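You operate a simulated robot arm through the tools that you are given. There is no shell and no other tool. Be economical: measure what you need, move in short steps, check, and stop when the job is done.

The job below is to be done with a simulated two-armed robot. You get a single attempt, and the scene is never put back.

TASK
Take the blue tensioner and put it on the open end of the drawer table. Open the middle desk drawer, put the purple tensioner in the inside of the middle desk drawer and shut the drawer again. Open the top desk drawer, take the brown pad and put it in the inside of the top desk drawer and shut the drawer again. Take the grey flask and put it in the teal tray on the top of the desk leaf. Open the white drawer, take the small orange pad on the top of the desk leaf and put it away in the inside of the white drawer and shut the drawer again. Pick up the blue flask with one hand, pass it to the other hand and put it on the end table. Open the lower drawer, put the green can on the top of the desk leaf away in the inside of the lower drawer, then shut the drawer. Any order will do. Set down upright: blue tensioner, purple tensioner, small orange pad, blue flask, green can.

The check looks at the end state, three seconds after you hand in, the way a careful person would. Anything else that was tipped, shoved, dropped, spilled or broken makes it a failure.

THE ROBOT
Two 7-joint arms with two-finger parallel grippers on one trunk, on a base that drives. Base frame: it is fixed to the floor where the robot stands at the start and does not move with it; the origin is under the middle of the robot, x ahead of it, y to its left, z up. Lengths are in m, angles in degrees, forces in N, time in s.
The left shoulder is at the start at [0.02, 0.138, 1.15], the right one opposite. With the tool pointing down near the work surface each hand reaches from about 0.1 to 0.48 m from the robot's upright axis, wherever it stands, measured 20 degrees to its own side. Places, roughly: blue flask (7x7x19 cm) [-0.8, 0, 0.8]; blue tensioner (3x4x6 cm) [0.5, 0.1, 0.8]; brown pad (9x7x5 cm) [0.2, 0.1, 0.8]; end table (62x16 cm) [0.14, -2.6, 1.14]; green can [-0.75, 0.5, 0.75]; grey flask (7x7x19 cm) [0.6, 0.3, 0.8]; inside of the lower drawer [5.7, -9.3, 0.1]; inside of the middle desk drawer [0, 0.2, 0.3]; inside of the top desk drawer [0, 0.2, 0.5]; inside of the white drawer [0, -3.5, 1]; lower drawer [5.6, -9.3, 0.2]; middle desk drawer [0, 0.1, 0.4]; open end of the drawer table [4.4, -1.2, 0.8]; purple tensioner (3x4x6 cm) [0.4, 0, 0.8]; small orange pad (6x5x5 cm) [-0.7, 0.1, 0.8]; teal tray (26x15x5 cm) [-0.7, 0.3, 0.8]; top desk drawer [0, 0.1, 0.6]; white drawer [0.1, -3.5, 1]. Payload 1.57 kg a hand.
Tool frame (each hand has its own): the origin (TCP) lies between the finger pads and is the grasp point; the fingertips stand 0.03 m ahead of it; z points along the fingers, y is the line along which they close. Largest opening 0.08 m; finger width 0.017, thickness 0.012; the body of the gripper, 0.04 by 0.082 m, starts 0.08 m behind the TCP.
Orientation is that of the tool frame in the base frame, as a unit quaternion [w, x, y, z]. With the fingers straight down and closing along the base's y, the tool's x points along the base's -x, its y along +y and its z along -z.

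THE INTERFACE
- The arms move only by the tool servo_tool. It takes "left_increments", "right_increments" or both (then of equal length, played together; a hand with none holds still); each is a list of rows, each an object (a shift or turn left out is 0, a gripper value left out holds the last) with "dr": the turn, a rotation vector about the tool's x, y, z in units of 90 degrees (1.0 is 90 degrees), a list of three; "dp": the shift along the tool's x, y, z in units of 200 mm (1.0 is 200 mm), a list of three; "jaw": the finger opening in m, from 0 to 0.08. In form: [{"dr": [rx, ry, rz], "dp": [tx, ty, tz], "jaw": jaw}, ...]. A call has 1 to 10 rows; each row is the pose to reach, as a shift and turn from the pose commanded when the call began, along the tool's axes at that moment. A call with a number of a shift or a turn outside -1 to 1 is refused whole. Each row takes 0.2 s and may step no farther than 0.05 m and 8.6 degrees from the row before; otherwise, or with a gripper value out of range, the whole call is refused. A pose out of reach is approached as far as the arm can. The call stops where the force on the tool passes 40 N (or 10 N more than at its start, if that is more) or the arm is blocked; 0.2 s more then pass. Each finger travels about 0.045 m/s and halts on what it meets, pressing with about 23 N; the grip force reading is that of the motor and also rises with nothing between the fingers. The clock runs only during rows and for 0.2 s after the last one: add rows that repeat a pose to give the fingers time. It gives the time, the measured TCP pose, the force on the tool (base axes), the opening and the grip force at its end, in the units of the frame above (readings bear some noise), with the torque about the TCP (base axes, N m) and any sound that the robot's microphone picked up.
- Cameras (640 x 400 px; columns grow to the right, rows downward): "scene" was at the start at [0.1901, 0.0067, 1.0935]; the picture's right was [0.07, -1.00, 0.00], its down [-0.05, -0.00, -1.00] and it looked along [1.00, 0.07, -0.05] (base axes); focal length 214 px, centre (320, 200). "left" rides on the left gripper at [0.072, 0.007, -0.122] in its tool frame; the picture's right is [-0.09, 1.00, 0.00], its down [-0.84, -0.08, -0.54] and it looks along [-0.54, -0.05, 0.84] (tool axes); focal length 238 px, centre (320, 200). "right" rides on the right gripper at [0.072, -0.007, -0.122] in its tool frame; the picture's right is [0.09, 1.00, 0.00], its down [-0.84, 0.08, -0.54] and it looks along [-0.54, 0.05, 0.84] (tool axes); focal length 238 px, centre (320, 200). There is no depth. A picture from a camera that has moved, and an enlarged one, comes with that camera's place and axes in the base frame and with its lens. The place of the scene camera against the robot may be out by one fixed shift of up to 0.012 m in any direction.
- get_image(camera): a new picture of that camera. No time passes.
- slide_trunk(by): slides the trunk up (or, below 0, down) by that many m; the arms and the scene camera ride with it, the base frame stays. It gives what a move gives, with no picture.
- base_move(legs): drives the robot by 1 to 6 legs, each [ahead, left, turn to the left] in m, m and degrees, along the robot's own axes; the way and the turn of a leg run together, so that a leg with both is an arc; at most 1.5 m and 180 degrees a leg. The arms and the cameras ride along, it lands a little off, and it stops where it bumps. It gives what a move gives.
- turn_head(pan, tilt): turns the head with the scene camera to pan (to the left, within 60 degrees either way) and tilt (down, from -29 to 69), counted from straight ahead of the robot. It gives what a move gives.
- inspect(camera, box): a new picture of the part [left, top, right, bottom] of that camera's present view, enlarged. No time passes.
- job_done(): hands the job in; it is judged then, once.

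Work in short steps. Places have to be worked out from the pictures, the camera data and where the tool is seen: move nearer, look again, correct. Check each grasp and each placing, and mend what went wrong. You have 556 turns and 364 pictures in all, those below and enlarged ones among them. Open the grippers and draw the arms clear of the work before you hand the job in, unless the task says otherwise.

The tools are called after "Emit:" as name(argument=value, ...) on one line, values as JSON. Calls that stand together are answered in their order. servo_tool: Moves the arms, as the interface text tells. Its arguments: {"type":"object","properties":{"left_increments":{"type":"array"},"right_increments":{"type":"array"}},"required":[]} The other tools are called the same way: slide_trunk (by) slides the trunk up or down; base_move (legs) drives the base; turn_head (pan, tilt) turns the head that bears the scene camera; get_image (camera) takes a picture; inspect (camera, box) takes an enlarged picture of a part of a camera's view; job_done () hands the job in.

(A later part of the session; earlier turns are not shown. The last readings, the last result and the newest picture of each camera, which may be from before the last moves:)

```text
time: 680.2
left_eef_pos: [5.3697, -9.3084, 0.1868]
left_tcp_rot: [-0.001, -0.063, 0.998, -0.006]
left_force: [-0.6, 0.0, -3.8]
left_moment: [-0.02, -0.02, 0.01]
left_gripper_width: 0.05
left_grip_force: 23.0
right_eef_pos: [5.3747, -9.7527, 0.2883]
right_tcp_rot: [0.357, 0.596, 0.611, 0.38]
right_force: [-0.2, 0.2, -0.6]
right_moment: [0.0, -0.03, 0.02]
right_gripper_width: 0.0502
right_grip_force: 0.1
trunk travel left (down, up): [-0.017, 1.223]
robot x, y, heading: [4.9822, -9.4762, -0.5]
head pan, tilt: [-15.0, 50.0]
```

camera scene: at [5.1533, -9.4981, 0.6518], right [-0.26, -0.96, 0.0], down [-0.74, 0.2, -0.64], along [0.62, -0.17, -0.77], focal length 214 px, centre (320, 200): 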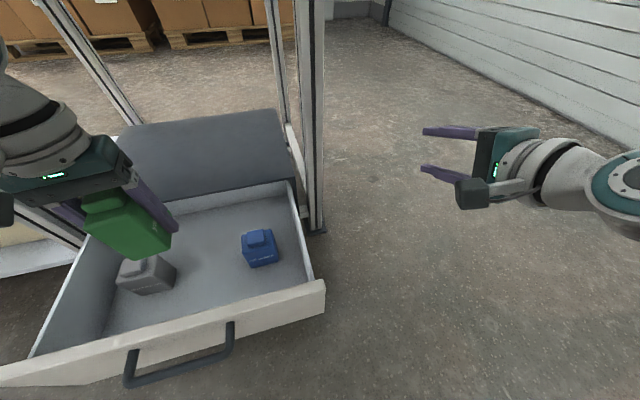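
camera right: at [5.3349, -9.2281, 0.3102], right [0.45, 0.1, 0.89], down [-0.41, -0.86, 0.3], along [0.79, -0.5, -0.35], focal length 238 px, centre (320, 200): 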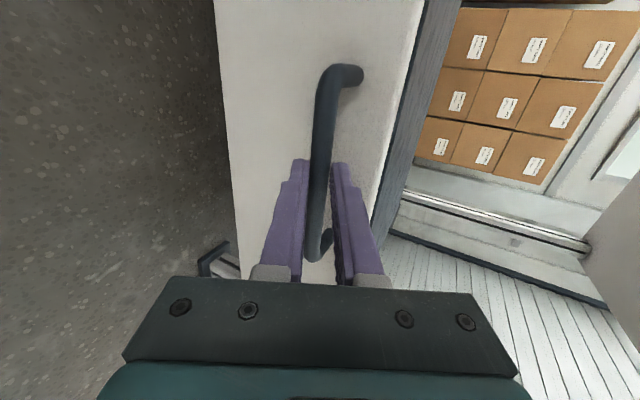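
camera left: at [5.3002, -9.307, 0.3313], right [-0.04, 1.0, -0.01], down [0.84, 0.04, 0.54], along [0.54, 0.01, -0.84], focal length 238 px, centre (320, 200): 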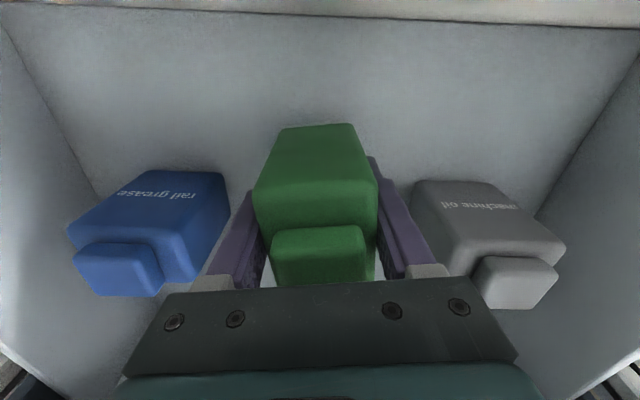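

Emit:
servo_tool(left_increments=[{"dp": [0, 0, 0.02]}, {"dp": [0, 0, 0.04]}])

Emit:
servo_tool(left_increments=[{"dp": [0, 0, 0.02]}, {"dp": [0, 0, 0.04]}])

Emit:
get_image(camera="left")

```text
time: 680.8
left_eef_pos: [5.3695, -9.3075, 0.1785]
left_tcp_rot: [-0.001, -0.064, 0.998, -0.006]
left_force: [-0.5, -0.2, -2.4]
left_moment: [-0.01, 0.02, 0.02]
left_gripper_width: 0.05
left_grip_force: 22.4
right_eef_pos: [5.3735, -9.7525, 0.2895]
right_tcp_rot: [0.357, 0.596, 0.611, 0.379]
right_force: [0.5, 0.0, 0.4]
right_moment: [-0.01, -0.02, -0.01]
right_gripper_width: 0.05
right_grip_force: 0.1
trunk travel left (down, up): [-0.017, 1.223]
robot x, y, heading: [4.9792, -9.4762, -0.2]
head pan, tilt: [-15.0, 50.0]
```

```text
time: 681.4
left_eef_pos: [5.3782, -9.3073, 0.173]
left_tcp_rot: [0.002, -0.064, 0.998, -0.006]
left_force: [0.4, -0.6, 24.4]
left_moment: [0.68, 0.02, 0.0]
left_gripper_width: 0.0495
left_grip_force: 23.4
right_eef_pos: [5.3775, -9.7508, 0.2905]
right_tcp_rot: [0.357, 0.595, 0.61, 0.381]
right_force: [0.7, 0.2, -1.0]
right_moment: [-0.04, 0.02, 0.05]
right_gripper_width: 0.0499
right_grip_force: 0.1
trunk travel left (down, up): [-0.017, 1.223]
robot x, y, heading: [4.9826, -9.478, -0.5]
head pan, tilt: [-15.0, 50.0]
```

```text
137 pictures are left
camera left: at [5.3068, -9.3075, 0.2957], right [-0.03, 1.0, -0.01], down [0.84, 0.04, 0.55], along [0.55, 0.01, -0.84], focal length 238 px, centre (320, 200)
```

left: 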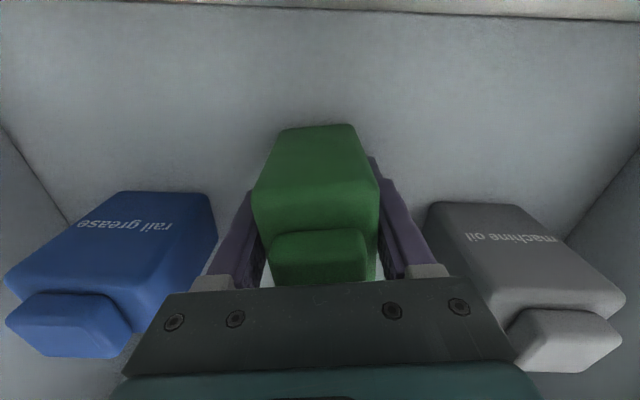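

Contact. Ease 2 mm, open a little, and look.

Emit:
servo_tool(left_increments=[{"dp": [0, 0, -0.012]}, {"dp": [0, 0, -0.012], "jaw": 0.06}, {"dp": [0, 0, -0.012], "jaw": 0.066}, {"dp": [0, 0, -0.012]}])

Emit:
get_image(camera="left")

```text
time: 682.4
left_eef_pos: [5.3697, -9.3073, 0.1721]
left_tcp_rot: [-0.002, -0.063, 0.998, -0.006]
left_force: [-0.1, -0.2, -0.2]
left_moment: [0.02, -0.02, 0.01]
left_gripper_width: 0.0661
left_grip_force: 0.0
right_eef_pos: [5.3748, -9.7522, 0.2897]
right_tcp_rot: [0.357, 0.596, 0.611, 0.38]
right_force: [0.3, 0.3, 0.0]
right_moment: [0.01, 0.0, 0.0]
right_gripper_width: 0.0502
right_grip_force: 0.1
trunk travel left (down, up): [-0.017, 1.223]
robot x, y, heading: [4.9797, -9.4773, -0.4]
head pan, tilt: [-15.0, 50.0]
```

```text
136 pictures are left
camera left: at [5.2998, -9.3078, 0.2954], right [-0.04, 1.0, -0.01], down [0.84, 0.04, 0.54], along [0.54, 0.01, -0.84], focal length 238 px, centre (320, 200)
```

left: 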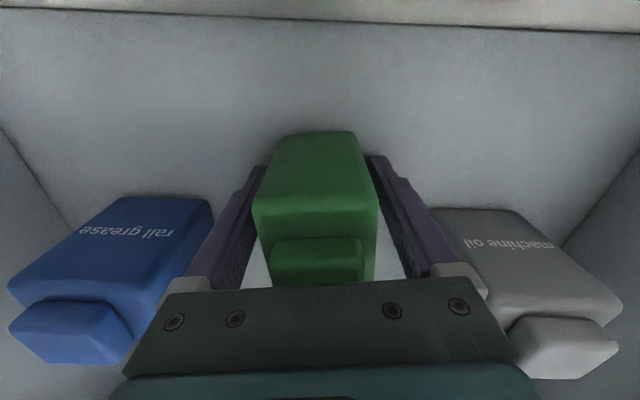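

Free on both sides. Raise straight up and check.

Emit:
slide_trunk(by=0.4)

Emit:
get_image(camera="left")

```text
time: 686.2
left_eef_pos: [5.3706, -9.3062, 0.5722]
left_tcp_rot: [-0.001, -0.064, 0.998, -0.006]
left_force: [0.3, 0.6, 0.3]
left_moment: [-0.04, 0.02, -0.02]
left_gripper_width: 0.066
left_grip_force: 0.1
right_eef_pos: [5.3741, -9.7525, 0.6892]
right_tcp_rot: [0.357, 0.596, 0.611, 0.379]
right_force: [-0.1, 0.2, 1.0]
right_moment: [0.03, 0.0, -0.01]
right_gripper_width: 0.05
right_grip_force: 0.1
trunk travel left (down, up): [-0.417, 0.823]
robot x, y, heading: [4.9792, -9.4782, -0.2]
head pan, tilt: [-15.0, 50.0]
```

```text
135 pictures are left
camera left: at [5.3004, -9.3078, 0.6956], right [-0.04, 1.0, -0.01], down [0.84, 0.04, 0.54], along [0.54, 0.01, -0.84], focal length 238 px, centre (320, 200)
```

left: 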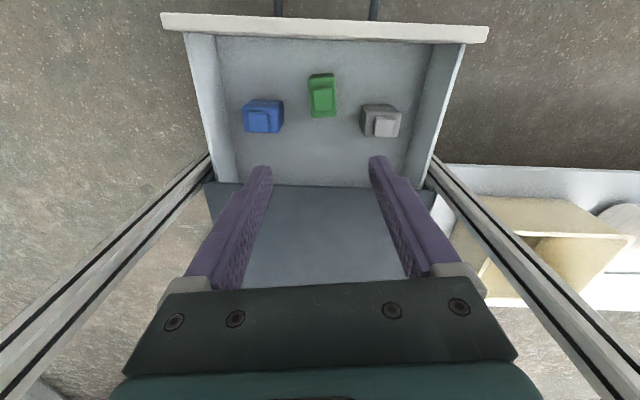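

The green can stands upright in the drawer. Back off, raise the left hand, line the right hand (closed) up with the drawer front.

Emit:
base_move(legs=[[-0.35, 0, 0]])

Emit:
servo_tool(left_increments=[{"dp": [0, 0, -0.2]}, {"dp": [0, 0, -0.4]}, {"dp": [0, 0, -0.6]}, {"dp": [0, 0, -0.8]}, {"dp": [0, 0, -1.0]}], right_increments=[{"jaw": 0.0}, {"jaw": 0.0}, {"jaw": 0.0}, {"jaw": 0.0}, {"jaw": 0.0}])

Emit:
servo_tool(left_increments=[{"dp": [0, 0, -0.2]}, {"dp": [0, 0, -0.4]}])

Emit:
base_move(legs=[[0, 0.46, 0.2]])

Emit:
slide_trunk(by=-0.379)

Emit:
get_image(camera="right")

Emit:
get_image(camera="scene")

```text
time: 688.5
left_eef_pos: [5.0233, -9.3064, 0.5725]
left_tcp_rot: [-0.002, -0.062, 0.998, -0.006]
left_force: [-0.1, 0.2, 0.4]
left_moment: [-0.01, 0.02, 0.0]
left_gripper_width: 0.066
left_grip_force: 0.1
right_eef_pos: [5.0241, -9.7521, 0.6894]
right_tcp_rot: [0.358, 0.597, 0.61, 0.378]
right_force: [0.6, 0.5, 0.4]
right_moment: [-0.01, -0.02, 0.02]
right_gripper_width: 0.05
right_grip_force: 0.1
trunk travel left (down, up): [-0.417, 0.823]
robot x, y, heading: [4.6286, -9.4762, -0.6]
head pan, tilt: [-15.0, 50.0]
```

```text
time: 689.7
left_eef_pos: [5.0241, -9.3018, 0.7701]
left_tcp_rot: [-0.002, -0.062, 0.998, -0.006]
left_force: [-0.2, 0.1, 0.6]
left_moment: [-0.01, 0.02, 0.01]
left_gripper_width: 0.0658
left_grip_force: 0.1
right_eef_pos: [5.0249, -9.7496, 0.6891]
right_tcp_rot: [0.358, 0.598, 0.609, 0.379]
right_force: [0.0, -0.2, 0.5]
right_moment: [-0.03, 0.0, -0.04]
right_gripper_width: 0.0003
right_grip_force: 21.4
trunk travel left (down, up): [-0.417, 0.823]
robot x, y, heading: [4.631, -9.4751, -0.5]
head pan, tilt: [-15.0, 50.0]
```

```text
time: 690.3
left_eef_pos: [5.0237, -9.3031, 0.852]
left_tcp_rot: [-0.002, -0.062, 0.998, -0.005]
left_force: [0.0, -0.9, 0.4]
left_moment: [-0.02, -0.01, 0.01]
left_gripper_width: 0.0663
left_grip_force: 0.0
right_eef_pos: [5.0254, -9.7516, 0.6903]
right_tcp_rot: [0.358, 0.598, 0.609, 0.379]
right_force: [-0.2, 0.7, -0.7]
right_moment: [-0.03, -0.03, 0.0]
right_gripper_width: 0.0001
right_grip_force: 21.5
trunk travel left (down, up): [-0.417, 0.823]
robot x, y, heading: [4.6296, -9.4763, -0.3]
head pan, tilt: [-15.0, 50.0]
```

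```text
time: 693.0
left_eef_pos: [5.025, -8.8405, 0.8522]
left_tcp_rot: [-0.001, -0.067, 0.998, -0.006]
left_force: [0.2, -0.6, 0.1]
left_moment: [-0.01, 0.01, 0.02]
left_gripper_width: 0.066
left_grip_force: 0.0
right_eef_pos: [5.0293, -9.2908, 0.69]
right_tcp_rot: [0.356, 0.594, 0.613, 0.381]
right_force: [0.4, -0.3, 0.0]
right_moment: [0.02, -0.02, -0.01]
right_gripper_width: 0.0
right_grip_force: 21.6
trunk travel left (down, up): [-0.417, 0.823]
robot x, y, heading: [4.6342, -9.0155, 0.0]
head pan, tilt: [-15.0, 50.0]
```

```text
time: 696.7
left_eef_pos: [5.025, -8.8419, 0.4721]
left_tcp_rot: [-0.001, -0.066, 0.998, -0.006]
left_force: [0.0, -0.8, 1.3]
left_moment: [0.02, -0.01, 0.01]
left_gripper_width: 0.0661
left_grip_force: 0.0
right_eef_pos: [5.0297, -9.2903, 0.3104]
right_tcp_rot: [0.357, 0.594, 0.613, 0.38]
right_force: [-0.6, 1.1, -0.1]
right_moment: [0.0, 0.0, -0.02]
right_gripper_width: 0.0
right_grip_force: 21.3
trunk travel left (down, up): [-0.038, 1.202]
robot x, y, heading: [4.6322, -9.0182, 0.1]
head pan, tilt: [-15.0, 50.0]
```

```text
134 pictures are left
camera right: at [4.917, -9.2226, 0.361], right [0.45, 0.1, 0.89], down [-0.41, -0.86, 0.3], along [0.79, -0.5, -0.35], focal length 238 px, centre (320, 200)
```

right: 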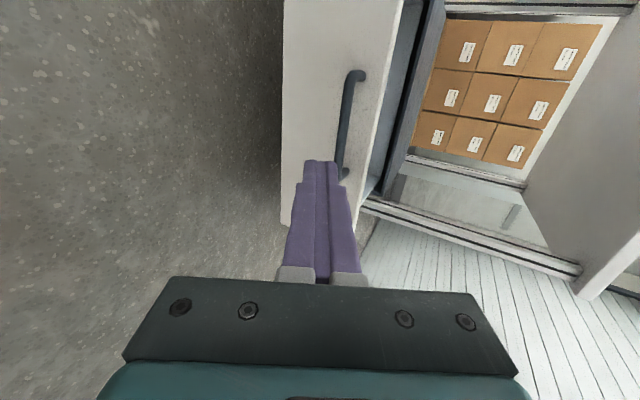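

```text
133 pictures are left
camera scene: at [4.807, -9.0372, 0.5328], right [-0.26, -0.97, 0.0], down [-0.74, 0.2, -0.64], along [0.62, -0.17, -0.77], focal length 214 px, centre (320, 200)
```

scene: 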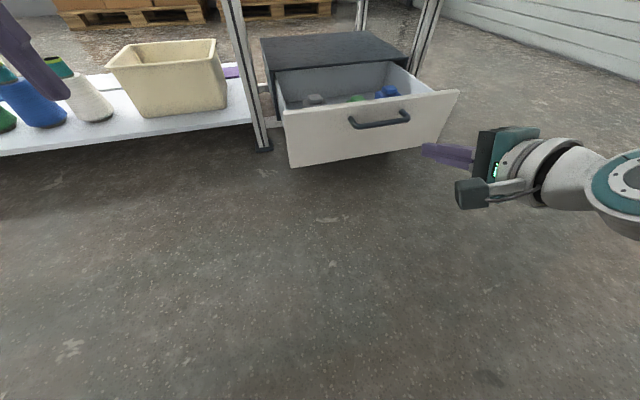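

Lined up above the bar. Pull the left hand back a bit for clearance of the shelf items, then push in stages.

Emit:
servo_tool(left_increments=[{"dp": [0.2, 0, -0.05]}, {"dp": [0.4, 0, -0.1]}, {"dp": [0.6, 0, -0.15]}])

Emit:
base_move(legs=[[0.18, 0, 0], [0.1, 0, 0]])

Emit:
get_image(camera="right")

Emit:
get_image(camera="scene")

```text
time: 697.5
left_eef_pos: [4.9045, -8.8555, 0.5019]
left_tcp_rot: [-0.007, -0.069, 0.998, -0.005]
left_force: [0.4, 0.7, 0.3]
left_moment: [-0.01, -0.02, -0.01]
left_gripper_width: 0.0659
left_grip_force: 0.1
right_eef_pos: [5.0296, -9.2899, 0.3107]
right_tcp_rot: [0.356, 0.594, 0.613, 0.38]
right_force: [0.4, 0.3, 0.0]
right_moment: [-0.01, 0.0, 0.0]
right_gripper_width: 0.0
right_grip_force: 21.4
trunk travel left (down, up): [-0.038, 1.202]
robot x, y, heading: [4.6331, -9.0162, 0.0]
head pan, tilt: [-15.0, 50.0]
```

```text
time: 699.8
left_eef_pos: [5.1872, -8.8533, 0.5006]
left_tcp_rot: [-0.005, -0.069, 0.998, -0.004]
left_force: [-0.5, 0.7, 0.3]
left_moment: [-0.02, 0.03, -0.04]
left_gripper_width: 0.066
left_grip_force: 0.1
right_eef_pos: [5.3106, -9.2887, 0.3097]
right_tcp_rot: [0.355, 0.593, 0.615, 0.38]
right_force: [-0.3, 0.9, 0.2]
right_moment: [0.0, 0.01, 0.0]
right_gripper_width: 0.0
right_grip_force: 21.1
trunk travel left (down, up): [-0.038, 1.202]
robot x, y, heading: [4.9162, -9.0168, 0.3]
head pan, tilt: [-15.0, 50.0]
```

```text
132 pictures are left
camera right: at [5.1992, -9.2209, 0.3605], right [0.45, 0.1, 0.89], down [-0.41, -0.86, 0.3], along [0.79, -0.5, -0.35], focal length 238 px, centre (320, 200)
```

right: 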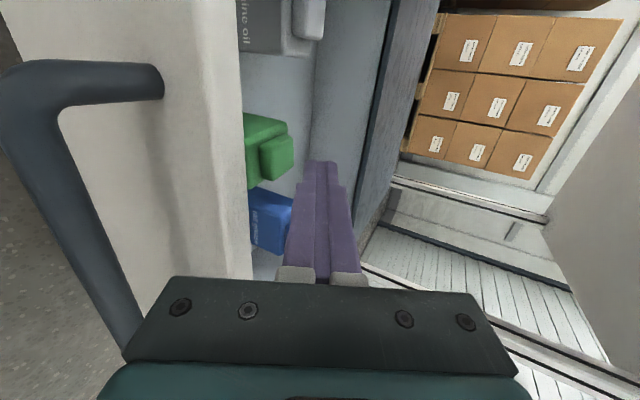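

```text
131 pictures are left
camera scene: at [5.089, -9.0357, 0.5326], right [-0.26, -0.97, 0.0], down [-0.74, 0.2, -0.64], along [0.62, -0.16, -0.77], focal length 214 px, centre (320, 200)
```

scene: 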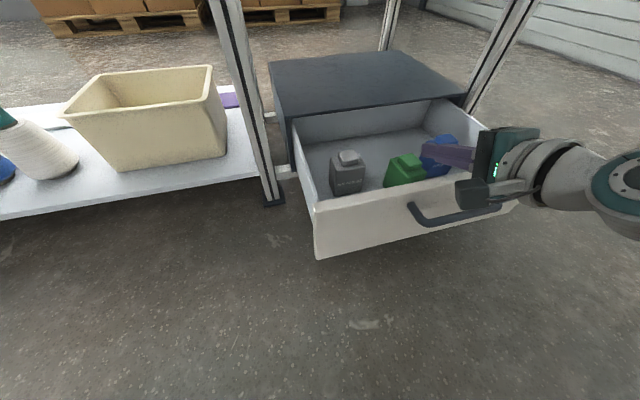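

The fingertips passed over the panel's top edge (it's lower than I judged), touching nothing. Back straight out, then re-grip the bar at its known height and push with that.

Emit:
base_move(legs=[[-0.2, 0, 0]])

Emit:
slide_trunk(by=0.05)

Emit:
servo_tool(right_increments=[{"dp": [0, -0.08, 0.05], "jaw": 0.05}, {"dp": [0, -0.16, 0.1]}, {"dp": [0, -0.24, 0.15]}, {"dp": [0, -0.32, 0.2]}, {"dp": [0, -0.44, 0.24]}])

Emit:
get_image(camera="right")

Emit:
get_image(camera="scene")

```text
time: 701.3
left_eef_pos: [4.9912, -8.8554, 0.5017]
left_tcp_rot: [-0.004, -0.068, 0.998, -0.003]
left_force: [0.6, 0.0, -0.2]
left_moment: [0.02, -0.02, -0.02]
left_gripper_width: 0.0663
left_grip_force: 0.1
right_eef_pos: [5.1187, -9.2876, 0.3119]
right_tcp_rot: [0.355, 0.593, 0.614, 0.381]
right_force: [-0.2, -0.4, -0.7]
right_moment: [0.04, 0.03, 0.0]
right_gripper_width: 0.0001
right_grip_force: 21.3
trunk travel left (down, up): [-0.038, 1.202]
robot x, y, heading: [4.7188, -9.0186, 0.2]
head pan, tilt: [-15.0, 50.0]
```

```text
time: 702.3
left_eef_pos: [4.9897, -8.8552, 0.5501]
left_tcp_rot: [-0.005, -0.068, 0.998, -0.003]
left_force: [0.7, 0.4, 0.7]
left_moment: [0.01, -0.01, 0.03]
left_gripper_width: 0.0659
left_grip_force: 0.0
right_eef_pos: [5.1167, -9.288, 0.3625]
right_tcp_rot: [0.355, 0.594, 0.613, 0.381]
right_force: [0.1, -0.3, -0.2]
right_moment: [-0.02, 0.02, -0.01]
right_gripper_width: 0.0
right_grip_force: 21.2
trunk travel left (down, up): [-0.088, 1.152]
robot x, y, heading: [4.7174, -9.0192, 0.4]
head pan, tilt: [-15.0, 50.0]
```

```text
time: 703.5
left_eef_pos: [4.9901, -8.8572, 0.5501]
left_tcp_rot: [-0.005, -0.068, 0.998, -0.004]
left_force: [-0.4, 0.0, 0.5]
left_moment: [0.04, 0.0, -0.02]
left_gripper_width: 0.0659
left_grip_force: 0.0
right_eef_pos: [5.1181, -9.2915, 0.2622]
right_tcp_rot: [0.356, 0.593, 0.613, 0.38]
right_force: [-0.5, -0.4, 0.4]
right_moment: [-0.03, 0.01, 0.02]
right_gripper_width: 0.0498
right_grip_force: 0.1
trunk travel left (down, up): [-0.088, 1.152]
robot x, y, heading: [4.7175, -9.0173, 0.2]
head pan, tilt: [-15.0, 50.0]
```

```text
130 pictures are left
camera right: at [5.0058, -9.2241, 0.311], right [0.45, 0.1, 0.89], down [-0.41, -0.86, 0.31], along [0.79, -0.5, -0.35], focal length 238 px, centre (320, 200)
```

right: 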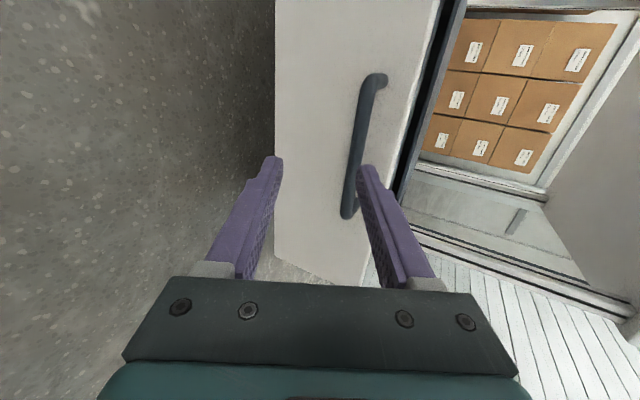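

```text
129 pictures are left
camera scene: at [4.8932, -9.0384, 0.5829], right [-0.25, -0.97, 0.0], down [-0.74, 0.19, -0.64], along [0.62, -0.16, -0.77], focal length 214 px, centre (320, 200)
```

scene: 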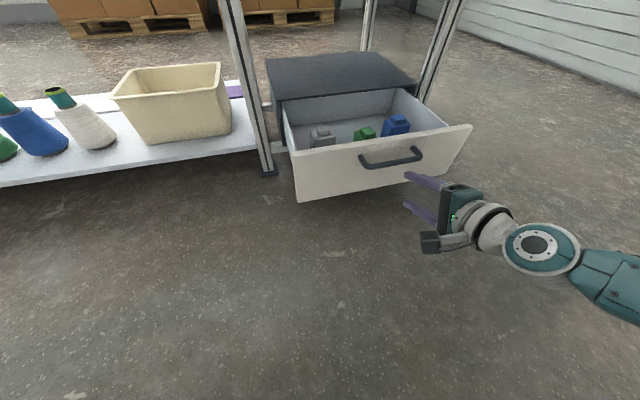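

Same approach geometry as before. Advance 8 cm and grip.

Emit:
base_move(legs=[[0.078, 0, -0.3]])

Emit:
get_image(camera="right")

Emit:
servo_tool(right_increments=[{"jaw": 0.0}, {"jaw": 0.0}, {"jaw": 0.0}, {"jaw": 0.0}, {"jaw": 0.0}])

```text
time: 704.5
left_eef_pos: [5.0652, -8.8564, 0.5502]
left_tcp_rot: [-0.007, -0.066, 0.998, -0.004]
left_force: [0.3, 0.3, -1.2]
left_moment: [0.0, 0.02, -0.03]
left_gripper_width: 0.0659
left_grip_force: 0.0
right_eef_pos: [5.1892, -9.2902, 0.2591]
right_tcp_rot: [0.356, 0.595, 0.612, 0.38]
right_force: [-0.2, -0.9, 0.3]
right_moment: [0.02, -0.02, 0.02]
right_gripper_width: 0.0501
right_grip_force: 0.0
trunk travel left (down, up): [-0.088, 1.152]
robot x, y, heading: [4.7971, -9.0147, -0.3]
head pan, tilt: [-15.0, 50.0]
```

```text
128 pictures are left
camera right: at [5.0765, -9.2224, 0.31], right [0.45, 0.1, 0.89], down [-0.41, -0.86, 0.3], along [0.79, -0.5, -0.35], focal length 238 px, centre (320, 200)
```

right: 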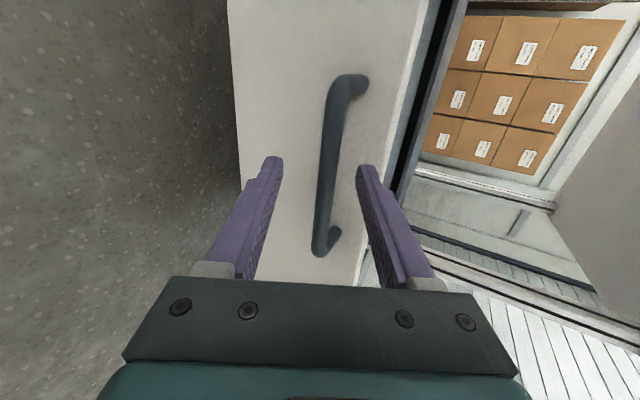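

```text
time: 705.7
left_eef_pos: [5.0667, -8.8564, 0.5496]
left_tcp_rot: [-0.005, -0.066, 0.998, -0.003]
left_force: [0.7, 0.3, -0.1]
left_moment: [-0.01, -0.01, 0.02]
left_gripper_width: 0.0661
left_grip_force: 0.0
right_eef_pos: [5.1923, -9.2902, 0.2604]
right_tcp_rot: [0.356, 0.594, 0.613, 0.38]
right_force: [0.1, 0.2, 0.4]
right_moment: [0.02, 0.0, -0.01]
right_gripper_width: 0.0
right_grip_force: 21.6
trunk travel left (down, up): [-0.088, 1.152]
robot x, y, heading: [4.7947, -9.0183, 0.2]
head pan, tilt: [-15.0, 50.0]
```

Just short of the bar. Open, advance 1.5 cm and close again.

Emit:
servo_tool(right_increments=[{"jaw": 0.05}, {"jaw": 0.05}, {"jaw": 0.05}, {"jaw": 0.05}])

Emit:
base_move(legs=[[0.017, 0, 0]])

Emit:
servo_tool(right_increments=[{"jaw": 0.0}, {"jaw": 0.0}, {"jaw": 0.0}, {"jaw": 0.0}, {"jaw": 0.0}])

Emit:
get_image(camera="right")

```text
time: 706.7
left_eef_pos: [5.0667, -8.8577, 0.5508]
left_tcp_rot: [-0.005, -0.066, 0.998, -0.004]
left_force: [-0.6, 0.6, 0.2]
left_moment: [0.01, 0.0, -0.01]
left_gripper_width: 0.0658
left_grip_force: 0.0
right_eef_pos: [5.1916, -9.291, 0.2606]
right_tcp_rot: [0.356, 0.595, 0.612, 0.38]
right_force: [-0.2, 0.6, 0.1]
right_moment: [-0.02, -0.01, 0.01]
right_gripper_width: 0.0502
right_grip_force: 0.2
trunk travel left (down, up): [-0.088, 1.152]
robot x, y, heading: [4.7955, -9.0136, -0.1]
head pan, tilt: [-15.0, 50.0]
```

```text
time: 707.5
left_eef_pos: [5.0807, -8.8561, 0.5498]
left_tcp_rot: [-0.007, -0.065, 0.998, -0.004]
left_force: [-0.5, 0.0, 0.3]
left_moment: [0.05, 0.01, -0.02]
left_gripper_width: 0.0664
left_grip_force: 0.1
right_eef_pos: [5.204, -9.2893, 0.2587]
right_tcp_rot: [0.355, 0.595, 0.613, 0.379]
right_force: [0.1, 0.4, 0.1]
right_moment: [0.05, -0.01, 0.0]
right_gripper_width: 0.0499
right_grip_force: 0.0
trunk travel left (down, up): [-0.088, 1.152]
robot x, y, heading: [4.8142, -9.0195, -0.4]
head pan, tilt: [-15.0, 50.0]
```

```text
time: 708.7
left_eef_pos: [5.0819, -8.8564, 0.5501]
left_tcp_rot: [-0.007, -0.066, 0.998, -0.004]
left_force: [-0.4, 0.1, 0.1]
left_moment: [0.0, 0.01, 0.0]
left_gripper_width: 0.0658
left_grip_force: 0.1
right_eef_pos: [5.2073, -9.29, 0.2587]
right_tcp_rot: [0.354, 0.595, 0.614, 0.379]
right_force: [-0.7, -1.7, -6.5]
right_moment: [0.23, 0.17, -0.15]
right_gripper_width: 0.0138
right_grip_force: 30.2
trunk travel left (down, up): [-0.088, 1.152]
robot x, y, heading: [4.8117, -9.0176, -0.3]
head pan, tilt: [-15.0, 50.0]
```

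```text
127 pictures are left
camera right: at [5.0947, -9.2223, 0.3098], right [0.45, 0.09, 0.89], down [-0.41, -0.86, 0.3], along [0.79, -0.5, -0.35], focal length 238 px, centre (320, 200)
```

right: 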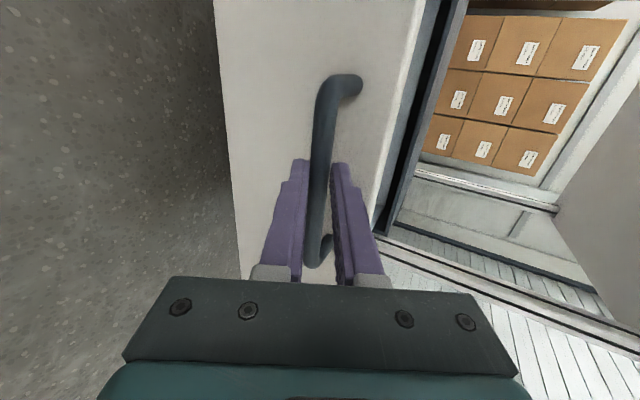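

Gripped. Push the drawer in gently.

Emit:
base_move(legs=[[0.11, 0, 0], [0.1, 0, 0]])

Emit:
get_image(camera="scene")

```text
time: 710.6
left_eef_pos: [5.2871, -8.8562, 0.5501]
left_tcp_rot: [-0.006, -0.065, 0.998, -0.003]
left_force: [-0.1, -0.2, 0.0]
left_moment: [0.0, 0.02, 0.02]
left_gripper_width: 0.0662
left_grip_force: 0.0
right_eef_pos: [5.4121, -9.2889, 0.2593]
right_tcp_rot: [0.355, 0.596, 0.612, 0.38]
right_force: [-1.3, 0.3, -10.7]
right_moment: [0.1, 0.2, -0.26]
right_gripper_width: 0.0138
right_grip_force: 30.7
trunk travel left (down, up): [-0.088, 1.152]
robot x, y, heading: [5.0172, -9.016, -0.1]
head pan, tilt: [-15.0, 50.0]
```

```text
126 pictures are left
camera scene: at [5.1892, -9.0373, 0.5825], right [-0.26, -0.97, 0.0], down [-0.74, 0.2, -0.64], along [0.62, -0.17, -0.77], focal length 214 px, centre (320, 200)
```

scene: 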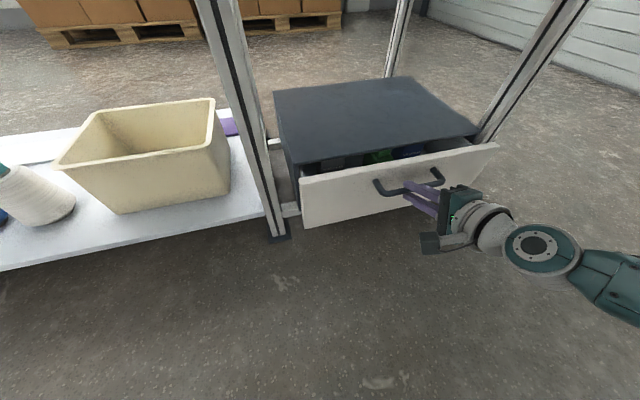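

Emit:
base_move(legs=[[0.025, 0, 0], [0.015, 0, 0]])

Emit:
get_image(camera="scene")

```text
time: 711.8
left_eef_pos: [5.3261, -8.8569, 0.5504]
left_tcp_rot: [-0.007, -0.065, 0.998, -0.005]
left_force: [-0.4, -0.3, 0.1]
left_moment: [0.02, 0.0, -0.02]
left_gripper_width: 0.0662
left_grip_force: 0.1
right_eef_pos: [5.4489, -9.29, 0.2586]
right_tcp_rot: [0.355, 0.595, 0.614, 0.378]
right_force: [-8.6, -0.1, 1.7]
right_moment: [0.38, 0.02, 0.1]
right_gripper_width: 0.0136
right_grip_force: 29.7
trunk travel left (down, up): [-0.088, 1.152]
robot x, y, heading: [5.0552, -9.016, 0.2]
head pan, tilt: [-15.0, 50.0]
```

```text
125 pictures are left
camera scene: at [5.2277, -9.0378, 0.5824], right [-0.26, -0.97, 0.0], down [-0.74, 0.2, -0.64], along [0.62, -0.17, -0.77], focal length 214 px, centre (320, 200)
```

scene: 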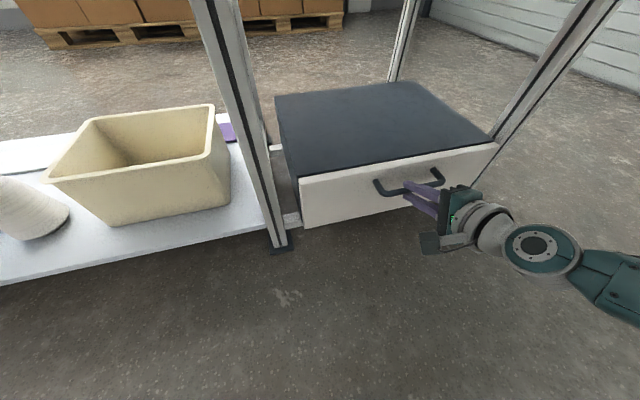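

It looks flush and the push meets resistance. One last tiny push, then release and back off.

Emit:
base_move(legs=[[0.008, 0, 0]])

Emit:
servo_tool(right_increments=[{"jaw": 0.045}, {"jaw": 0.05}, {"jaw": 0.05}, {"jaw": 0.05}])

Emit:
base_move(legs=[[-0.3, 0, 0]])

Emit:
get_image(camera="scene")

```text
time: 712.5
left_eef_pos: [5.3289, -8.8574, 0.5493]
left_tcp_rot: [-0.009, -0.065, 0.998, -0.004]
left_force: [0.6, -1.1, -0.2]
left_moment: [0.01, 0.02, -0.02]
left_gripper_width: 0.0659
left_grip_force: 0.0
right_eef_pos: [5.4529, -9.2908, 0.2568]
right_tcp_rot: [0.354, 0.596, 0.614, 0.378]
right_force: [-19.8, 1.1, 15.1]
right_moment: [0.31, -0.08, -0.05]
right_gripper_width: 0.0137
right_grip_force: 30.8
trunk travel left (down, up): [-0.088, 1.152]
robot x, y, heading: [5.0675, -9.0212, -0.1]
head pan, tilt: [-15.0, 50.0]
```

```text
time: 713.5
left_eef_pos: [5.3366, -8.8568, 0.551]
left_tcp_rot: [-0.006, -0.065, 0.998, -0.004]
left_force: [-0.6, -0.1, 0.1]
left_moment: [-0.02, -0.01, 0.03]
left_gripper_width: 0.0659
left_grip_force: 0.0
right_eef_pos: [5.4617, -9.2896, 0.2573]
right_tcp_rot: [0.355, 0.595, 0.613, 0.38]
right_force: [-0.3, 1.1, 0.6]
right_moment: [-0.03, 0.02, 0.02]
right_gripper_width: 0.05
right_grip_force: 0.0
trunk travel left (down, up): [-0.088, 1.152]
robot x, y, heading: [5.0656, -9.0162, -0.2]
head pan, tilt: [-15.0, 50.0]
```

```text
time: 715.5
left_eef_pos: [5.0498, -8.8562, 0.5508]
left_tcp_rot: [-0.005, -0.069, 0.998, -0.005]
left_force: [0.2, 0.4, 0.0]
left_moment: [-0.03, 0.02, -0.02]
left_gripper_width: 0.0662
left_grip_force: 0.1
right_eef_pos: [5.1763, -9.2886, 0.2605]
right_tcp_rot: [0.354, 0.593, 0.615, 0.381]
right_force: [1.4, -0.3, -0.4]
right_moment: [0.03, -0.04, -0.01]
right_gripper_width: 0.0498
right_grip_force: 0.0
trunk travel left (down, up): [-0.088, 1.152]
robot x, y, heading: [4.7836, -9.0181, 0.4]
head pan, tilt: [-15.0, 50.0]
```

```text
124 pictures are left
camera scene: at [4.9527, -9.0374, 0.583], right [-0.25, -0.97, 0.0], down [-0.74, 0.19, -0.64], along [0.62, -0.16, -0.77], focal length 214 px, centre (320, 200)
```

scene: 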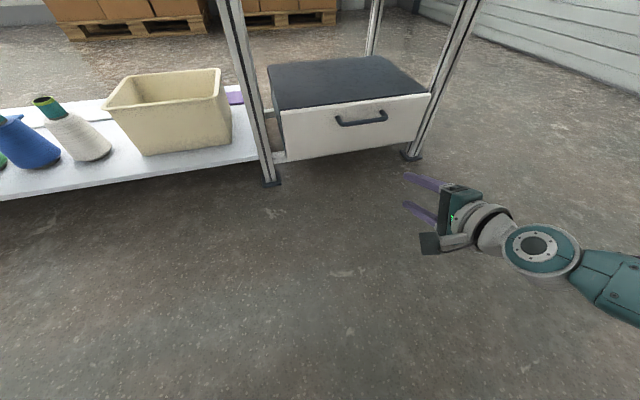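

The lower drawer is shut. All items are delivered, but the given end-table centre (0.14, −2.6; 62×16 cm) suggests the strip along its +x side, so I'll shift the flask there for certainty. First tidy the right hand.

Emit:
slide_trunk(by=0.4)

Emit:
slide_trunk(by=0.4)

Emit:
servo_tool(right_increments=[{"dr": [0.08, 0, 0], "jaw": 0.08}, {"dr": [0.16, 0, 0]}, {"dr": [0.24, 0, 0]}, {"dr": [0.32, 0, 0]}, {"dr": [0.4, 0, 0]}, {"dr": [0.48, 0, 0]}, {"dr": [0.56, 0, 0]}, {"dr": [0.64, 0, 0]}, {"dr": [0.69, 0, 0]}])

Emit:
servo_tool(right_increments=[{"dr": [0, 0, -0.09]}, {"dr": [0, 0, -0.18]}, {"dr": [0, 0, -0.27]}, {"dr": [0, 0, -0.36]}, {"dr": [0, 0, -0.45]}, {"dr": [0, 0, -0.54]}, {"dr": [0, 0, -0.63]}, {"dr": [0, 0, -0.72]}, {"dr": [0, 0, -0.81]}, {"dr": [0, 0, -0.9]}])

Emit:
servo_tool(right_increments=[{"dr": [0, 0, -0.05]}, {"dr": [0, 0, -0.1]}])

```text
time: 719.3
left_eef_pos: [5.0488, -8.8563, 0.9507]
left_tcp_rot: [-0.006, -0.068, 0.998, -0.004]
left_force: [0.0, 0.0, -0.2]
left_moment: [0.0, -0.01, 0.0]
left_gripper_width: 0.0659
left_grip_force: 0.0
right_eef_pos: [5.1766, -9.2897, 0.6594]
right_tcp_rot: [0.354, 0.593, 0.615, 0.38]
right_force: [-0.9, 0.0, -0.3]
right_moment: [-0.01, -0.01, 0.02]
right_gripper_width: 0.05
right_grip_force: 0.1
trunk travel left (down, up): [-0.488, 0.752]
robot x, y, heading: [4.7817, -9.0225, 0.2]
head pan, tilt: [-15.0, 50.0]
```

```text
time: 723.2
left_eef_pos: [5.0482, -8.8554, 1.3517]
left_tcp_rot: [-0.005, -0.067, 0.998, -0.003]
left_force: [0.3, 0.4, 0.4]
left_moment: [0.0, 0.0, 0.0]
left_gripper_width: 0.0661
left_grip_force: 0.1
right_eef_pos: [5.176, -9.2887, 1.059]
right_tcp_rot: [0.354, 0.594, 0.614, 0.38]
right_force: [-0.7, 0.9, 0.6]
right_moment: [-0.01, -0.01, 0.01]
right_gripper_width: 0.0498
right_grip_force: 0.1
trunk travel left (down, up): [-0.888, 0.352]
robot x, y, heading: [4.7818, -9.0176, 0.4]
head pan, tilt: [-15.0, 50.0]
```

```text
time: 725.2
left_eef_pos: [5.0479, -8.8573, 1.3518]
left_tcp_rot: [-0.006, -0.068, 0.998, -0.004]
left_force: [-0.1, 0.6, 0.3]
left_moment: [-0.02, 0.01, 0.0]
left_gripper_width: 0.0658
left_grip_force: 0.0
right_eef_pos: [5.1764, -9.2878, 1.0595]
right_tcp_rot: [-0.002, 0.69, 0.723, 0.008]
right_force: [0.3, 0.7, 0.0]
right_moment: [0.0, -0.01, -0.01]
right_gripper_width: 0.08
right_grip_force: 0.0
right hand out of reach, approached as far as the arm can: row 1
trunk travel left (down, up): [-0.888, 0.352]
robot x, y, heading: [4.7772, -9.0198, 0.2]
head pan, tilt: [-15.0, 50.0]
```

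```text
time: 727.4
left_eef_pos: [5.0483, -8.8554, 1.351]
left_tcp_rot: [-0.006, -0.068, 0.998, -0.004]
left_force: [0.3, -0.3, 0.1]
left_moment: [-0.01, 0.01, 0.0]
left_gripper_width: 0.0659
left_grip_force: 0.0
right_eef_pos: [5.1755, -9.2884, 1.0577]
right_tcp_rot: [0.005, 0.055, 0.998, 0.009]
right_force: [-0.2, -0.3, 0.1]
right_moment: [0.0, 0.0, 0.0]
right_gripper_width: 0.0801
right_grip_force: 0.1
trunk travel left (down, up): [-0.888, 0.352]
robot x, y, heading: [4.7787, -9.0187, 0.2]
head pan, tilt: [-15.0, 50.0]
```

```text
time: 728.0
left_eef_pos: [5.049, -8.8558, 1.3497]
left_tcp_rot: [-0.006, -0.068, 0.998, -0.004]
left_force: [-0.4, 1.3, -0.2]
left_moment: [0.02, 0.02, 0.03]
left_gripper_width: 0.066
left_grip_force: 0.2
right_eef_pos: [5.1759, -9.2881, 1.0591]
right_tcp_rot: [0.006, -0.024, 1.0, 0.008]
right_force: [-0.2, -0.4, -0.8]
right_moment: [-0.01, 0.03, -0.01]
right_gripper_width: 0.08
right_grip_force: 0.1
trunk travel left (down, up): [-0.888, 0.352]
robot x, y, heading: [4.776, -9.0173, 0.5]
head pan, tilt: [-15.0, 50.0]
```

Right hand is straight-down. Raise and drive back toward the bench, in stages with heading checks.

Emit:
slide_trunk(by=0.35)

Emit:
base_move(legs=[[-0.7, 0, 0], [0, 1.5, 0], [0, 1.5, 0], [0, 1.4, 0]])

```text
time: 731.4
left_eef_pos: [5.0483, -8.8552, 1.7016]
left_tcp_rot: [-0.006, -0.068, 0.998, -0.005]
left_force: [0.1, -0.1, 0.4]
left_moment: [0.0, 0.0, -0.03]
left_gripper_width: 0.0659
left_grip_force: 0.0
right_eef_pos: [5.1766, -9.2887, 1.4085]
right_tcp_rot: [0.006, -0.023, 1.0, 0.008]
right_force: [0.4, -0.1, 0.1]
right_moment: [0.0, -0.02, 0.01]
right_gripper_width: 0.0799
right_grip_force: 0.2
trunk travel left (down, up): [-1.238, 0.002]
robot x, y, heading: [4.7795, -9.0198, 0.4]
head pan, tilt: [-15.0, 50.0]
```

```text
time: 755.5
left_eef_pos: [4.2219, -4.5348, 1.701]
left_tcp_rot: [-0.006, -0.074, 0.997, -0.005]
left_force: [-0.2, 0.0, -0.8]
left_moment: [-0.02, 0.02, -0.03]
left_gripper_width: 0.0659
left_grip_force: 0.0
right_eef_pos: [4.3566, -4.9659, 1.41]
right_tcp_rot: [0.004, -0.03, 1.0, 0.009]
right_force: [0.0, 0.0, -0.2]
right_moment: [-0.02, 0.0, 0.01]
right_gripper_width: 0.0797
right_grip_force: 0.0
trunk travel left (down, up): [-1.238, 0.002]
robot x, y, heading: [3.9558, -4.7019, 1.1]
head pan, tilt: [-15.0, 50.0]
```

Emit:
base_move(legs=[[-0.22, 0, -1], [0, 1.5, 0], [0, 1.5, 0], [0, 0.6, 0]])

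Emit:
base_move(legs=[[-1.5, 0, 0], [-1.5, 0, 0], [-1.2, 0, 0]])

Emit:
turn_head(pan=-45, tilt=35)

Emit:
get_image(camera="scene")

```text
time: 774.3
left_eef_pos: [3.8696, -0.9154, 1.7005]
left_tcp_rot: [-0.005, -0.1, 0.995, -0.004]
left_force: [0.1, 0.0, 0.3]
left_moment: [-0.05, -0.01, -0.03]
left_gripper_width: 0.0661
left_grip_force: 0.0
right_eef_pos: [4.0253, -1.3382, 1.4094]
right_tcp_rot: [0.005, -0.055, 0.998, 0.008]
right_force: [0.3, 0.0, 0.1]
right_moment: [0.0, 0.05, 0.0]
right_gripper_width: 0.0799
right_grip_force: 0.0
trunk travel left (down, up): [-1.238, 0.002]
robot x, y, heading: [3.6077, -1.0922, 4.1]
head pan, tilt: [-15.0, 50.0]
```

```text
time: 794.6
left_eef_pos: [-0.3418, -1.3542, 1.7]
left_tcp_rot: [-0.005, -0.127, 0.992, -0.004]
left_force: [-0.7, -0.3, -0.6]
left_moment: [-0.01, -0.01, -0.04]
left_gripper_width: 0.0662
left_grip_force: 0.0
right_eef_pos: [-0.1612, -1.7683, 1.4095]
right_tcp_rot: [0.004, -0.083, 0.996, 0.009]
right_force: [-0.9, -0.3, 0.3]
right_moment: [-0.01, 0.0, -0.02]
right_gripper_width: 0.0801
right_grip_force: 0.0
trunk travel left (down, up): [-1.238, 0.002]
robot x, y, heading: [-0.5891, -1.5484, 7.2]
head pan, tilt: [-15.0, 50.0]
```

```text
time: 795.5
left_eef_pos: [-0.3415, -1.3542, 1.7009]
left_tcp_rot: [-0.006, -0.128, 0.992, -0.004]
left_force: [-0.5, 0.1, 1.2]
left_moment: [0.03, -0.02, -0.01]
left_gripper_width: 0.0662
left_grip_force: 0.1
right_eef_pos: [-0.1619, -1.7673, 1.4094]
right_tcp_rot: [0.004, -0.083, 0.996, 0.01]
right_force: [0.2, -0.1, -0.2]
right_moment: [-0.02, 0.02, 0.0]
right_gripper_width: 0.0799
right_grip_force: 0.1
trunk travel left (down, up): [-1.238, 0.002]
robot x, y, heading: [-0.5909, -1.5489, 7.5]
head pan, tilt: [-45.0, 35.0]
```

```text
123 pictures are left
camera scene: at [-0.4225, -1.5898, 1.7545], right [-0.61, -0.79, 0.0], down [-0.45, 0.35, -0.82], along [0.65, -0.5, -0.57], focal length 214 px, centre (320, 200)
```

scene: 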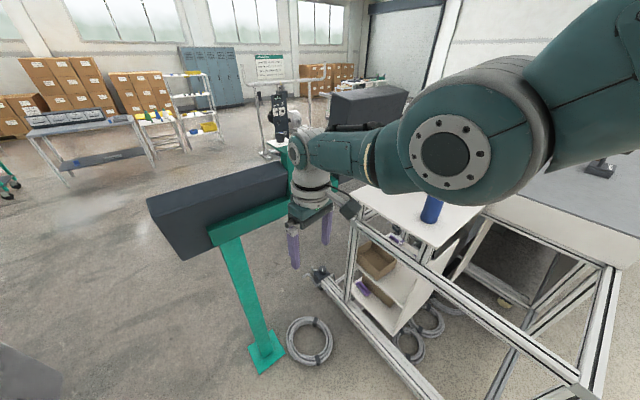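

The console still stands as before (heading had drifted, corrected now). Square up and move the right hand over the blue flask.

Emit:
base_move(legs=[[0, 0, -7.4], [0.05, -0.3, 0]])

Emit:
turn_head(pan=-25, tilt=45)

Emit:
get_image(camera="scene")

Emit:
get_image(camera="right")

```text
time: 798.1
left_eef_pos: [-0.2695, -1.6768, 1.6999]
left_tcp_rot: [-0.006, -0.066, 0.998, -0.004]
left_force: [0.1, -0.5, -0.9]
left_moment: [0.01, -0.02, -0.05]
left_gripper_width: 0.0659
left_grip_force: 0.1
right_eef_pos: [-0.1427, -2.1098, 1.4096]
right_tcp_rot: [0.005, -0.021, 1.0, 0.008]
right_force: [-1.0, 0.1, -0.3]
right_moment: [0.02, 0.0, -0.02]
right_gripper_width: 0.0801
right_grip_force: 0.0
trunk travel left (down, up): [-1.238, 0.002]
robot x, y, heading: [-0.5397, -1.8381, 0.0]
head pan, tilt: [-45.0, 35.0]
```

```text
time: 799.0
left_eef_pos: [-0.2697, -1.6767, 1.7021]
left_tcp_rot: [-0.006, -0.066, 0.998, -0.004]
left_force: [-0.2, 0.1, -0.5]
left_moment: [-0.02, 0.01, 0.02]
left_gripper_width: 0.066
left_grip_force: 0.1
right_eef_pos: [-0.1433, -2.1092, 1.4092]
right_tcp_rot: [0.005, -0.021, 1.0, 0.009]
right_force: [-0.5, 0.5, -0.3]
right_moment: [0.0, -0.01, -0.01]
right_gripper_width: 0.0801
right_grip_force: 0.1
trunk travel left (down, up): [-1.238, 0.002]
robot x, y, heading: [-0.5425, -1.8383, -0.2]
head pan, tilt: [-25.0, 45.0]
```

```text
122 pictures are left
camera scene: at [-0.3677, -1.8722, 1.7397], right [-0.42, -0.91, 0.0], down [-0.64, 0.3, -0.71], along [0.64, -0.3, -0.71], focal length 214 px, centre (320, 200)
```

scene: 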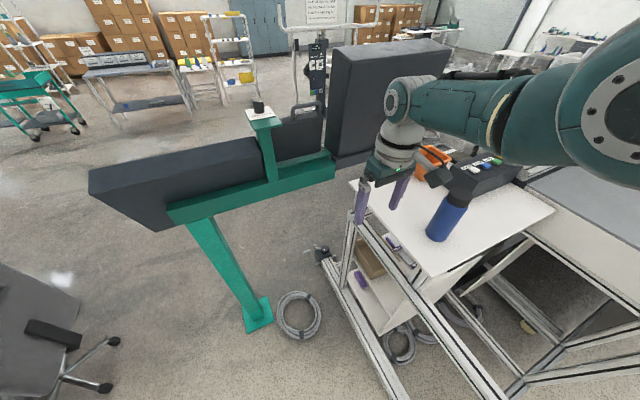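

```text
121 pictures are left
camera right: at [-0.2138, -2.1201, 1.5298], right [-0.13, 0.99, 0.02], down [0.83, 0.1, 0.55], along [0.55, 0.09, -0.83], focal length 238 px, centre (320, 200)
```

right: 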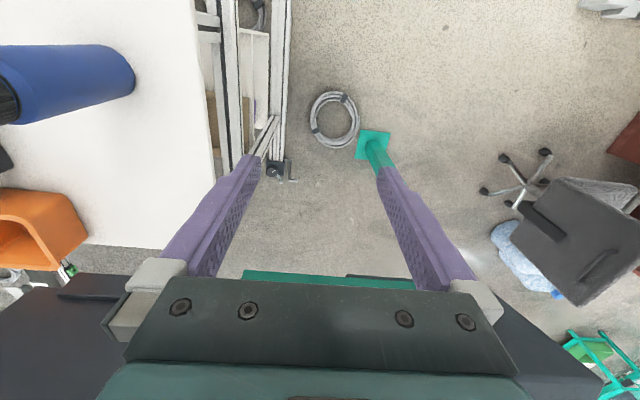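

The +x strip of the table in front of the orange bin is free: target (0.14, −2.385). First move over the flask.

Emit:
base_move(legs=[[0.02, -0.295, 0.2]])

Emit:
get_image(camera="right")

```text
time: 801.0
left_eef_pos: [-0.2496, -1.965, 1.7011]
left_tcp_rot: [-0.005, -0.071, 0.997, -0.005]
left_force: [-0.1, -0.4, -0.3]
left_moment: [0.0, -0.03, 0.0]
left_gripper_width: 0.0659
left_grip_force: 0.0
right_eef_pos: [-0.1187, -2.3976, 1.4094]
right_tcp_rot: [0.005, -0.024, 1.0, 0.008]
right_force: [-0.3, -0.4, -0.6]
right_moment: [-0.01, 0.03, 0.02]
right_gripper_width: 0.0799
right_grip_force: 0.0
trunk travel left (down, up): [-1.238, 0.002]
robot x, y, heading: [-0.5219, -2.1295, 0.7]
head pan, tilt: [-25.0, 45.0]
```

```text
120 pictures are left
camera right: at [-0.1903, -2.4088, 1.5298], right [-0.14, 0.99, 0.02], down [0.83, 0.11, 0.55], along [0.54, 0.09, -0.83], focal length 238 px, centre (320, 200)
```

right: 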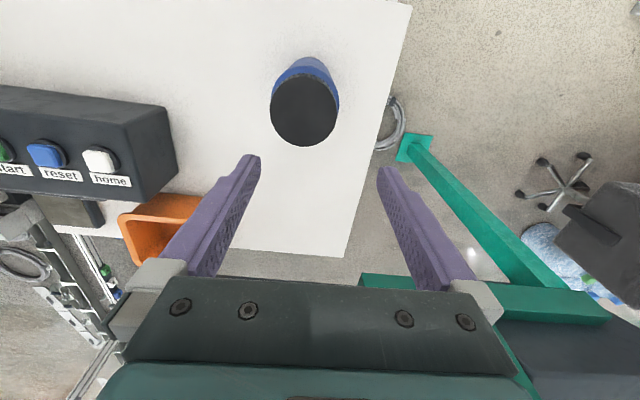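

The cap is ~2.5 cm nearer. Correct by (−2.4, −1.4) cm, then lower around the cap.

Emit:
servo_tool(right_increments=[{"dp": [0.06, -0.035, 0], "jaw": 0.08}, {"dp": [0.12, -0.07, 0]}, {"dp": [0.12, -0.07, 0]}])

Emit:
slide_trunk(by=-0.04)

Emit:
get_image(camera="right")

```text
time: 801.8
left_eef_pos: [-0.25, -1.9649, 1.6992]
left_tcp_rot: [-0.006, -0.07, 0.998, -0.004]
left_force: [0.0, 0.9, -0.4]
left_moment: [0.02, 0.0, 0.0]
left_gripper_width: 0.066
left_grip_force: 0.1
right_eef_pos: [-0.1425, -2.4129, 1.409]
right_tcp_rot: [0.005, -0.025, 1.0, 0.008]
right_force: [-0.7, -0.5, 0.7]
right_moment: [0.01, -0.02, 0.0]
right_gripper_width: 0.08
right_grip_force: 0.1
trunk travel left (down, up): [-1.238, 0.002]
robot x, y, heading: [-0.5164, -2.13, 0.5]
head pan, tilt: [-25.0, 45.0]
```

```text
time: 802.6
left_eef_pos: [-0.2494, -1.9649, 1.6605]
left_tcp_rot: [-0.006, -0.07, 0.997, -0.005]
left_force: [-0.4, 0.5, 0.6]
left_moment: [-0.02, -0.01, -0.01]
left_gripper_width: 0.066
left_grip_force: 0.0
right_eef_pos: [-0.142, -2.4128, 1.3679]
right_tcp_rot: [0.005, -0.025, 1.0, 0.008]
right_force: [-0.6, -0.3, -0.7]
right_moment: [0.01, 0.02, -0.04]
right_gripper_width: 0.08
right_grip_force: 0.0
trunk travel left (down, up): [-1.198, 0.042]
robot x, y, heading: [-0.519, -2.1273, 0.3]
head pan, tilt: [-25.0, 45.0]
```

```text
119 pictures are left
camera right: at [-0.213, -2.4236, 1.4891], right [-0.14, 0.99, 0.02], down [0.83, 0.11, 0.55], along [0.54, 0.09, -0.83], focal length 238 px, centre (320, 200)
```

right: 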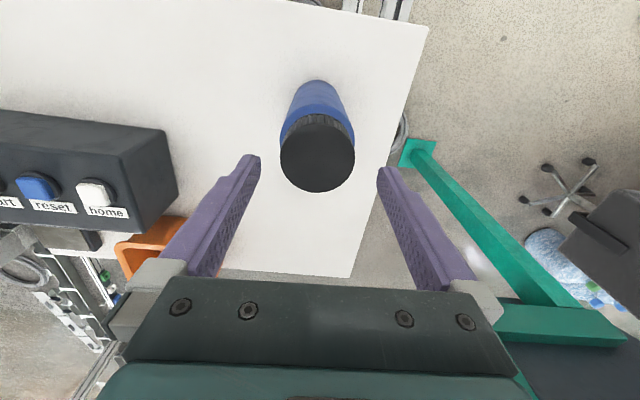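

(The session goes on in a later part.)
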